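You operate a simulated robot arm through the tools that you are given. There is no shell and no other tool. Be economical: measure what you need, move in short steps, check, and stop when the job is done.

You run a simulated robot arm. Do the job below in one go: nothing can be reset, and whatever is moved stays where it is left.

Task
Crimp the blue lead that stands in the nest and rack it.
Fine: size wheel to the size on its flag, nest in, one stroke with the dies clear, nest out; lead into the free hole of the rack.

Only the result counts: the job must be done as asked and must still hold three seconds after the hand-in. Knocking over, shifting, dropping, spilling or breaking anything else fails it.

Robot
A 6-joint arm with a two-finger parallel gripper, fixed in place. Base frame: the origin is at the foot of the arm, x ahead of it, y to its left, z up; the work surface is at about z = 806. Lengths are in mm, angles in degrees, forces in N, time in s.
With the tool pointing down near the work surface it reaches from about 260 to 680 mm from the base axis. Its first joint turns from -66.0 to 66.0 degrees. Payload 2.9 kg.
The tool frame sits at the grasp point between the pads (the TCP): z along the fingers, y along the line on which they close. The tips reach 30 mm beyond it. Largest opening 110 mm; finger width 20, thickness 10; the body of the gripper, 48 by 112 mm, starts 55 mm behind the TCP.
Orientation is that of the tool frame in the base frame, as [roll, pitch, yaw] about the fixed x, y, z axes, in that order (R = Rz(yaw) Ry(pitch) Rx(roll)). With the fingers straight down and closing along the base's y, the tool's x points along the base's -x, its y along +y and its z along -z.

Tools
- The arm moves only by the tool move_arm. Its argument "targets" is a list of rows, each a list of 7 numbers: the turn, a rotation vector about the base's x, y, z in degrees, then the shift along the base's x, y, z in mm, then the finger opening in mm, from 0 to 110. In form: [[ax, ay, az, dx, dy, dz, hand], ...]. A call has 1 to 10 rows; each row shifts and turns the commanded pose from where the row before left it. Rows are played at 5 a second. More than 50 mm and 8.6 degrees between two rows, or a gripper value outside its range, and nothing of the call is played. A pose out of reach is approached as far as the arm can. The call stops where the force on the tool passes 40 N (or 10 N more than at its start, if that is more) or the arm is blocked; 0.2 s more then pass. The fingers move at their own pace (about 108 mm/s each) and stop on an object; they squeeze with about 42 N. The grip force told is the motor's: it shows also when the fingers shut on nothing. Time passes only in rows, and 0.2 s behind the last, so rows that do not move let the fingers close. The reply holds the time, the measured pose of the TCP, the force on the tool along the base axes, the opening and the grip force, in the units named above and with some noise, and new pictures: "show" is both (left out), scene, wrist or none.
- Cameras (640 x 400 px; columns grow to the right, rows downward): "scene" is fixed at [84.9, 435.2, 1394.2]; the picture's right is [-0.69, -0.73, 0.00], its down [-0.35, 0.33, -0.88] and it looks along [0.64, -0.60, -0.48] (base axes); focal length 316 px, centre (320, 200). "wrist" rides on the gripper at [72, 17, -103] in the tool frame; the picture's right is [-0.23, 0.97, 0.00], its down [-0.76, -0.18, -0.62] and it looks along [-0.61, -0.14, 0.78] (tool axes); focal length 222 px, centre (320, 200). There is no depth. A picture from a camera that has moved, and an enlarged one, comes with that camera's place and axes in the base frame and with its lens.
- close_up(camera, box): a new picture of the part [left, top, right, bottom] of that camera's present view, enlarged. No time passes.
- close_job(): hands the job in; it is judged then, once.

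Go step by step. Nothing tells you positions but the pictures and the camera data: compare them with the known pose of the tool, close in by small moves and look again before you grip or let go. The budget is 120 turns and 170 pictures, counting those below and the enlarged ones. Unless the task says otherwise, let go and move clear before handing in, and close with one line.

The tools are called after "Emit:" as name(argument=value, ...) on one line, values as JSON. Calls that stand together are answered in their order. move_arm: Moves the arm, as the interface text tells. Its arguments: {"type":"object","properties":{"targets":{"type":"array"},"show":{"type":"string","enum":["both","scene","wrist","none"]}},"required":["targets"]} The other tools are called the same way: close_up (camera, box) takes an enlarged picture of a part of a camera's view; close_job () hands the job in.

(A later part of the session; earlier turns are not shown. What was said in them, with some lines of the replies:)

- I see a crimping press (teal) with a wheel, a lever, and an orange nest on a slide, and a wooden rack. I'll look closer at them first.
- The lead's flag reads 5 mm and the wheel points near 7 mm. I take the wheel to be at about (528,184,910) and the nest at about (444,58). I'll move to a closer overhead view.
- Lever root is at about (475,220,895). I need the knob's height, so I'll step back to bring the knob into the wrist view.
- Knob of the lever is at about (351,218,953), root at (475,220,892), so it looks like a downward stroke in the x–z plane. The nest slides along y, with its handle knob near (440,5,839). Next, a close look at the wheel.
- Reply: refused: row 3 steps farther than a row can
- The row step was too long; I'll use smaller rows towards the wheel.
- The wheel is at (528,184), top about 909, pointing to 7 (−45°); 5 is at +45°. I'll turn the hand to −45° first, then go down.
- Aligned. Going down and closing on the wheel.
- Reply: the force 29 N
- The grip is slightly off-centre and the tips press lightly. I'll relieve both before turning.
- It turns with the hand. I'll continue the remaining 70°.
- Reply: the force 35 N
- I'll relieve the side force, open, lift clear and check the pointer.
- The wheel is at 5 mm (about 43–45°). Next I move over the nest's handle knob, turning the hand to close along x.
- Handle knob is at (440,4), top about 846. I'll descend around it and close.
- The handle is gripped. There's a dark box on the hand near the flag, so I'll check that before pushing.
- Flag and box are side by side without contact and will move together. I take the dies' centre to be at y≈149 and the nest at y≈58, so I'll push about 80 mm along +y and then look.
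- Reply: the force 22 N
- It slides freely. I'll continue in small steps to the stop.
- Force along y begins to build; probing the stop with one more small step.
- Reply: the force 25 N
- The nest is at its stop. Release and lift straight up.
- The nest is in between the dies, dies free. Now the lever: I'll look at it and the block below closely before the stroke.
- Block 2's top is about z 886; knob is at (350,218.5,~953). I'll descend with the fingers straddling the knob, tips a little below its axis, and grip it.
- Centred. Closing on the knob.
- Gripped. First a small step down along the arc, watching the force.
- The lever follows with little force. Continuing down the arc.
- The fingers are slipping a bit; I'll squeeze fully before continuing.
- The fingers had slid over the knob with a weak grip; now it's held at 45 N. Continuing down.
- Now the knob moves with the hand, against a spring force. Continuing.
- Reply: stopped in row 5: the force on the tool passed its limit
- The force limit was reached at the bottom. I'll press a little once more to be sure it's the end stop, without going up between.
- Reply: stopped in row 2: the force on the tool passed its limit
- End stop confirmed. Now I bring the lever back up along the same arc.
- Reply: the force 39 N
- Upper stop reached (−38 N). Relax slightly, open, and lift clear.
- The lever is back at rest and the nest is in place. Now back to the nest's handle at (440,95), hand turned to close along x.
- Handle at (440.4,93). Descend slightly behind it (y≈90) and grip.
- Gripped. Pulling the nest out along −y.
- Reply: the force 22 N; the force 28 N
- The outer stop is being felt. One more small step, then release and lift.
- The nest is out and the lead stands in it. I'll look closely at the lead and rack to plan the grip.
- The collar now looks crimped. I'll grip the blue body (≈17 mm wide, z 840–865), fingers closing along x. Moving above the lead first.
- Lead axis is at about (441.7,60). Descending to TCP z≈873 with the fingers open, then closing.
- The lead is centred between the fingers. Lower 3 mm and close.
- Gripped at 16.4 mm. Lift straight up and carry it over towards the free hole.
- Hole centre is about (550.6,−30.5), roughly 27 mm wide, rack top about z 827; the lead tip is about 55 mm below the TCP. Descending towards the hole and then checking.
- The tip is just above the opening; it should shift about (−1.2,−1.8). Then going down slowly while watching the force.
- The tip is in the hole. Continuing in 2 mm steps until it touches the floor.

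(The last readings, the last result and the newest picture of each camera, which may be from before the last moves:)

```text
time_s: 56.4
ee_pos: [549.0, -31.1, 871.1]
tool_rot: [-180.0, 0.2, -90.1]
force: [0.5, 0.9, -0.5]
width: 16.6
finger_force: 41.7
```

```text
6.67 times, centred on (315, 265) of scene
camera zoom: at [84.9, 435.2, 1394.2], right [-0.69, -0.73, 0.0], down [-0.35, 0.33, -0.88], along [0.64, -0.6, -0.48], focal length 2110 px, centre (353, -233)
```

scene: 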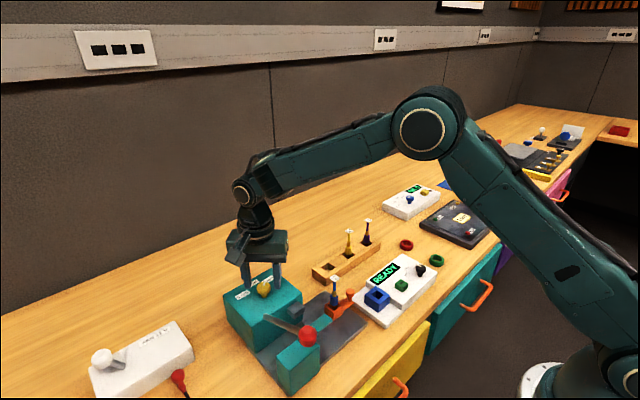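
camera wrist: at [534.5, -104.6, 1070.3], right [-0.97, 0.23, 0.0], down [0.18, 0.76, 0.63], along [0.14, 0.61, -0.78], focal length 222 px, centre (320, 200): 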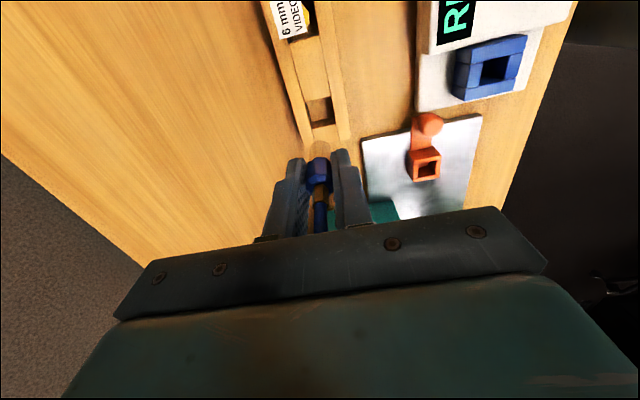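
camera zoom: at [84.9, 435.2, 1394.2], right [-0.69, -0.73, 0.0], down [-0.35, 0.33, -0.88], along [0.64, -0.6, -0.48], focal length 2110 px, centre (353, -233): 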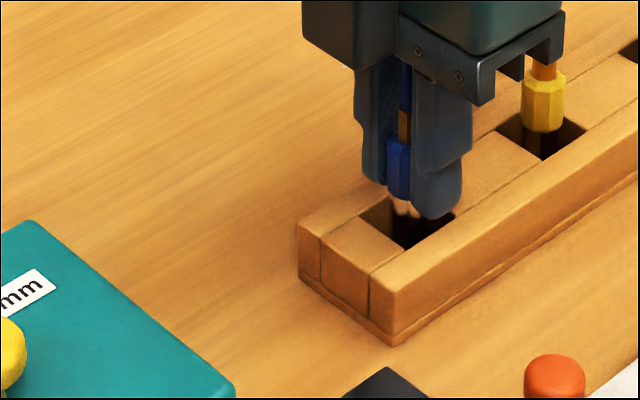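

Emit:
move_arm(targets=[[0, 0, 0, 0, 0, -1.5, 8], [0, 0, 0, 0, 0, -1.5, 8], [0, 0, 0, 0, 0, -1, 8], [0, 0, 0, 0, 0, 0, 8]], show="none")

Emit:
close_up(camera="scene", box=[285, 235, 345, 295])

Emit:
close_up(camera="wrist", box=[240, 80, 400, 220])

```text
time_s: 57.4
ee_pos: [548.8, -33.1, 866.9]
tool_rot: [-180.0, 0.2, -90.1]
force: [0.0, -0.6, -0.3]
width: 16.7
finger_force: 42.2
```

```text
6.67 times, centred on (315, 265) of scene
camera zoom: at [84.9, 435.2, 1394.2], right [-0.69, -0.73, 0.0], down [-0.35, 0.33, -0.88], along [0.64, -0.6, -0.48], focal length 2110 px, centre (353, -233)
```

zoom: 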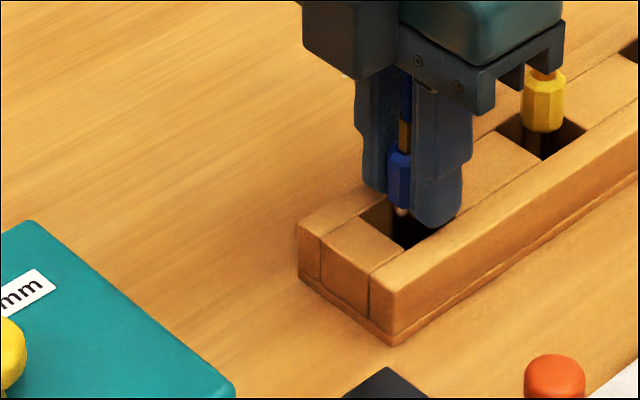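

```text
2.86 times, centred on (320, 150) of wrist
camera zoom: at [532.9, -104.8, 969.7], right [-0.97, 0.23, 0.0], down [0.18, 0.76, 0.63], along [0.14, 0.61, -0.78], focal length 635 px, centre (320, 343)
```

zoom: 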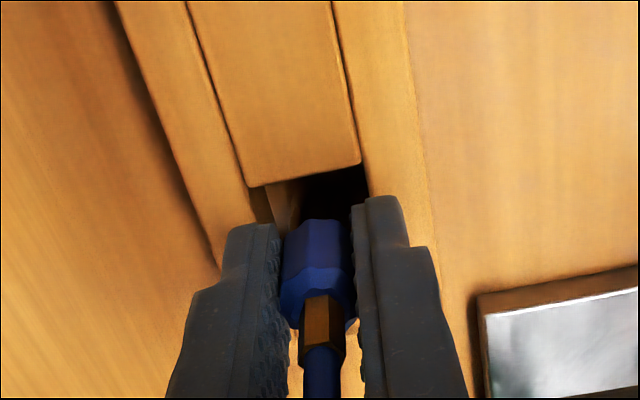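

Still free. Fingertips remain about 9 mm above the rack; continuing carefully.

Emit:
move_arm(targets=[[0, 0, 0, 0, 0, -1, 8], [0, 0, 0, 0, 0, -1, 8], [0, 0, 0, 0, 0, -1, 8], [0, 0, 0, 0, 0, -1, 8], [0, 0, 0, 0, 0, 0, 8]], show="none")

Emit:
close_up(camera="scene", box=[285, 235, 345, 295])

```text
time_s: 58.6
ee_pos: [549.8, -32.1, 862.9]
tool_rot: [180.0, 0.2, -90.1]
force: [1.0, 0.3, -0.1]
width: 16.6
finger_force: 41.9
```

```text
6.67 times, centred on (315, 265) of scene
camera zoom: at [84.9, 435.2, 1394.2], right [-0.69, -0.73, 0.0], down [-0.35, 0.33, -0.88], along [0.64, -0.6, -0.48], focal length 2110 px, centre (353, -233)
```

zoom: 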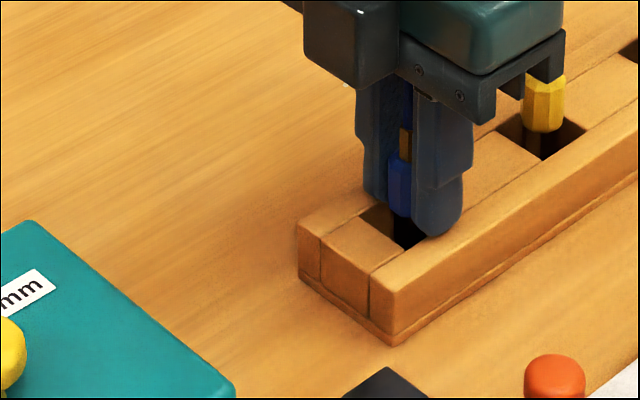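

Compared with the yellow lead, it's at nearly the same height and centred. A couple more millimetres to feel the floor.

Emit:
move_arm(targets=[[0, 0, 0, 0, 0, -1, 8], [0, 0, 0, 0, 0, -1, 8], [0, 0, 0, 0, 0, 0, 8]], show="none")

Emit:
close_up(camera="scene", box=[285, 235, 345, 295])

Emit:
close_up(camera="wrist", box=[260, 100, 380, 220])

```text
time_s: 59.4
ee_pos: [549.7, -31.7, 860.6]
tool_rot: [-180.0, 0.2, -90.1]
force: [0.9, 0.0, -1.1]
width: 16.8
finger_force: 42.2
```

```text
6.67 times, centred on (315, 265) of scene
camera zoom: at [84.9, 435.2, 1394.2], right [-0.69, -0.73, 0.0], down [-0.35, 0.33, -0.88], along [0.64, -0.6, -0.48], focal length 2110 px, centre (353, -233)
```

zoom: 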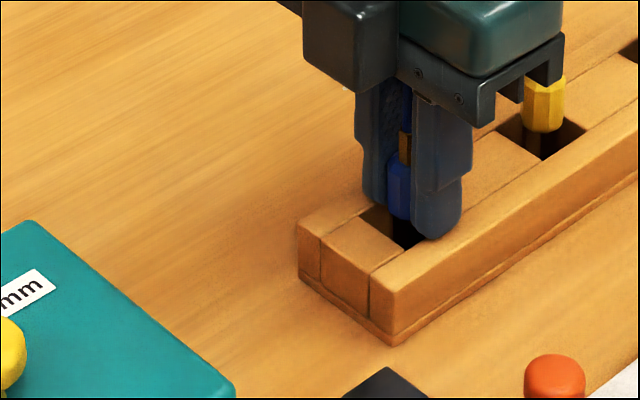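

```text
3.33 times, centred on (320, 160) of wrist
camera zoom: at [532.8, -104.9, 964.0], right [-0.97, 0.23, 0.0], down [0.18, 0.76, 0.63], along [0.14, 0.61, -0.78], focal length 740 px, centre (320, 333)
```

zoom: 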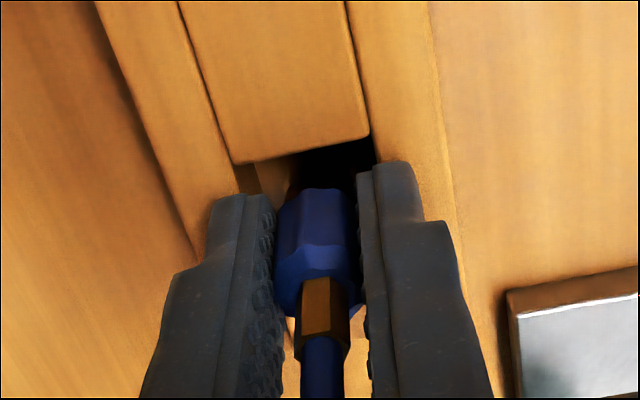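

Emit:
move_arm(targets=[[0, 0, 0, 0, 0, -1, 8], [0, 0, 0, 0, 0, -1, 8], [0, 0, 0, 0, 0, 0, 8]], show="none")

Emit:
close_up(camera="scene", box=[295, 245, 335, 285])

```text
time_s: 60.2
ee_pos: [548.7, -32.5, 860.5]
tool_rot: [-179.9, 0.2, -90.1]
force: [-5.4, 0.5, 20.9]
width: 16.7
finger_force: 42.1
```

```text
10.00 times, centred on (315, 265) of scene
camera zoom: at [84.4, 435.3, 1394.2], right [-0.69, -0.73, 0.0], down [-0.35, 0.33, -0.88], along [0.64, -0.6, -0.48], focal length 3165 px, centre (370, -450)
```

zoom: 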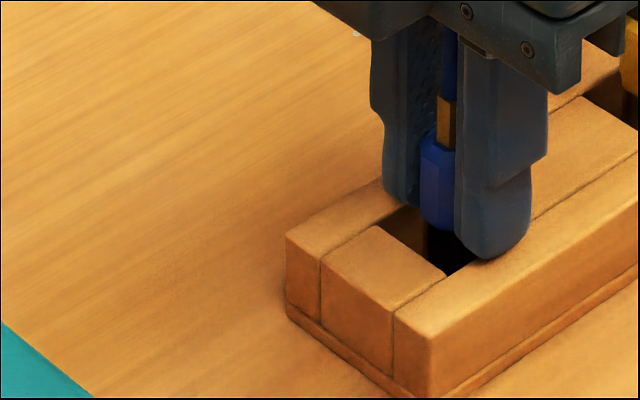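

Contact (21 N). I'll relieve it by 1 mm, open, and check that the lead stands.

Emit:
move_arm(targets=[[0, 0, 0, 0, 0, 1.8, 8], [0, 0, 0, 0, 0, 0, 8], [0, 0, 0, 0, 0, 0, 20], [0, 0, 0, 0, 0, 0, 34], [0, 0, 0, 0, 0, 0, 34], [0, 0, 0, 0, 0, 0, 34]], show="none")

Emit:
close_up(camera="wrist", box=[240, 80, 400, 220])

Emit:
close_up(camera="scene", box=[285, 235, 345, 295])

```text
time_s: 61.6
ee_pos: [547.7, -31.3, 859.8]
tool_rot: [179.9, 0.2, -90.0]
force: [-1.7, -0.5, 2.6]
width: 33.4
finger_force: 0.1
```

```text
2.86 times, centred on (320, 150) of wrist
camera zoom: at [532.2, -104.9, 963.3], right [-0.97, 0.23, 0.0], down [0.18, 0.76, 0.63], along [0.14, 0.61, -0.78], focal length 635 px, centre (320, 343)
```

zoom: 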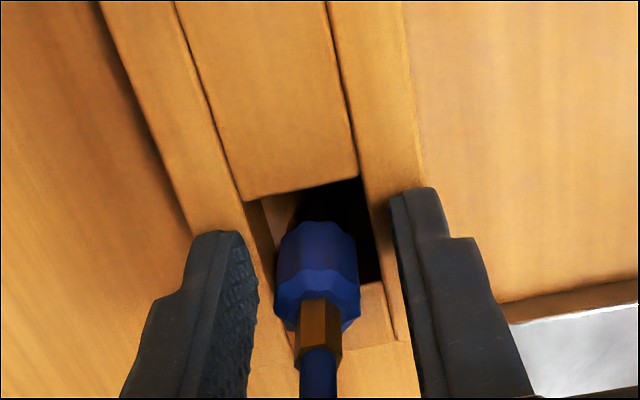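

```text
6.67 times, centred on (315, 265) of scene
camera zoom: at [84.8, 435.2, 1394.2], right [-0.69, -0.73, 0.0], down [-0.35, 0.33, -0.88], along [0.64, -0.6, -0.48], focal length 2110 px, centre (353, -233)
```

zoom: 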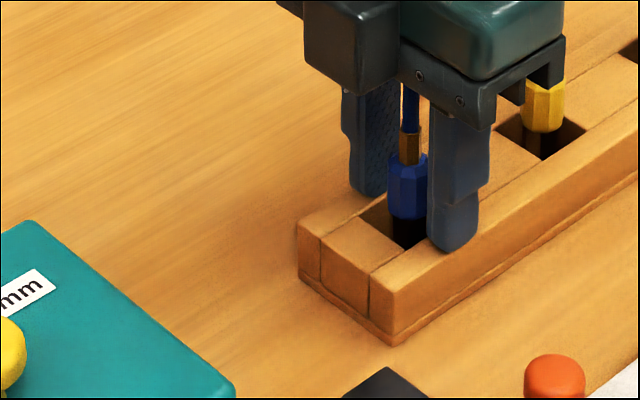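

The lead stands on its own in the hole. Lifting straight up, away.

Emit:
move_arm(targets=[[0, 0, 0, 0, 0, 5, 36], [0, 0, 0, 0, 0, 15, 40], [0, 0, 0, 0, 0, 30, 44], [0, 0, 0, 0, 0, 40, 44], [0, 0, 0, 0, 0, 40, 44], [0, 0, 0, 0, 0, 40, 44], [0, 0, 0, -40, 0, 20, 44], [0, 0, 0, -40, 0, 20, 44]], show="scene")

Emit:
close_up(camera="scene", box=[290, 210, 390, 310])

Emit:
close_up(camera="scene", box=[220, 250, 360, 390])

```text
time_s: 63.4
ee_pos: [468.5, -32.9, 1072.3]
tool_rot: [180.0, 0.2, -90.1]
force: [-0.5, 0.2, -0.3]
width: 43.9
finger_force: 0.1
```

scene: 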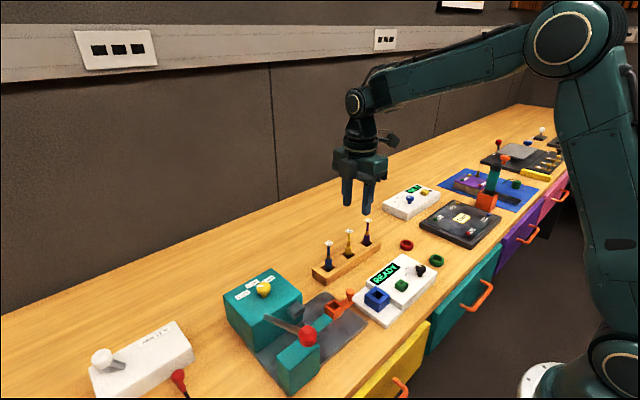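

```text
4.00 times, centred on (340, 260) of scene
camera zoom: at [84.9, 435.2, 1394.2], right [-0.69, -0.73, 0.0], down [-0.35, 0.33, -0.88], along [0.64, -0.6, -0.48], focal length 1266 px, centre (240, -40)
```

zoom: 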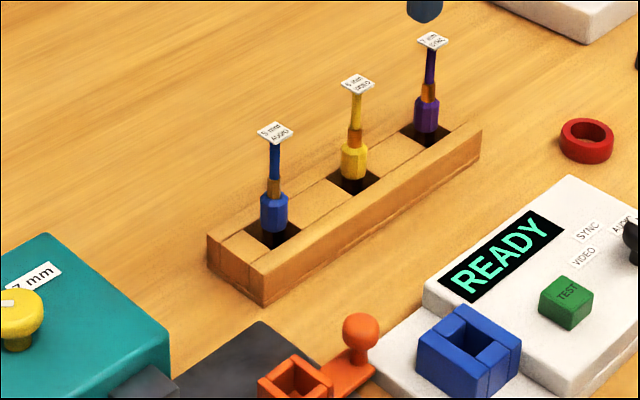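

```text
2.86 times, centred on (290, 320) of scene
camera zoom: at [84.9, 435.2, 1394.2], right [-0.69, -0.73, 0.0], down [-0.35, 0.33, -0.88], along [0.64, -0.6, -0.48], focal length 904 px, centre (406, -143)
```

zoom: 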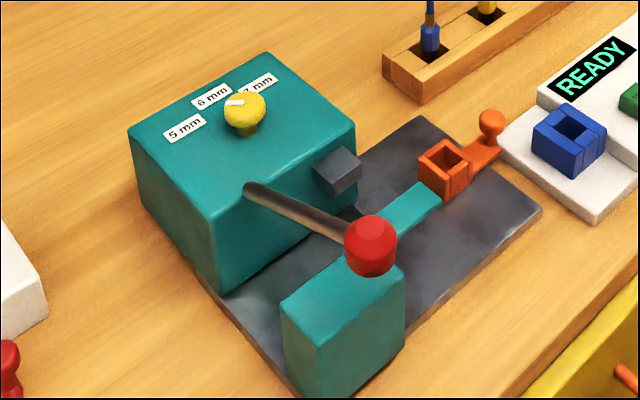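

The blue lead stands upright in the free hole like its neighbours. Its collar went from round to hexagonal, the nest is out, the lever is back up, and the hand is clear, so I'm handing in.

Emit:
close_job()

```text
The job is handed in.
```

The blue lead was crimped with the wheel at 5 mm and one full lever stroke, and it stands in the free hole of the rack with the nest pulled back out.
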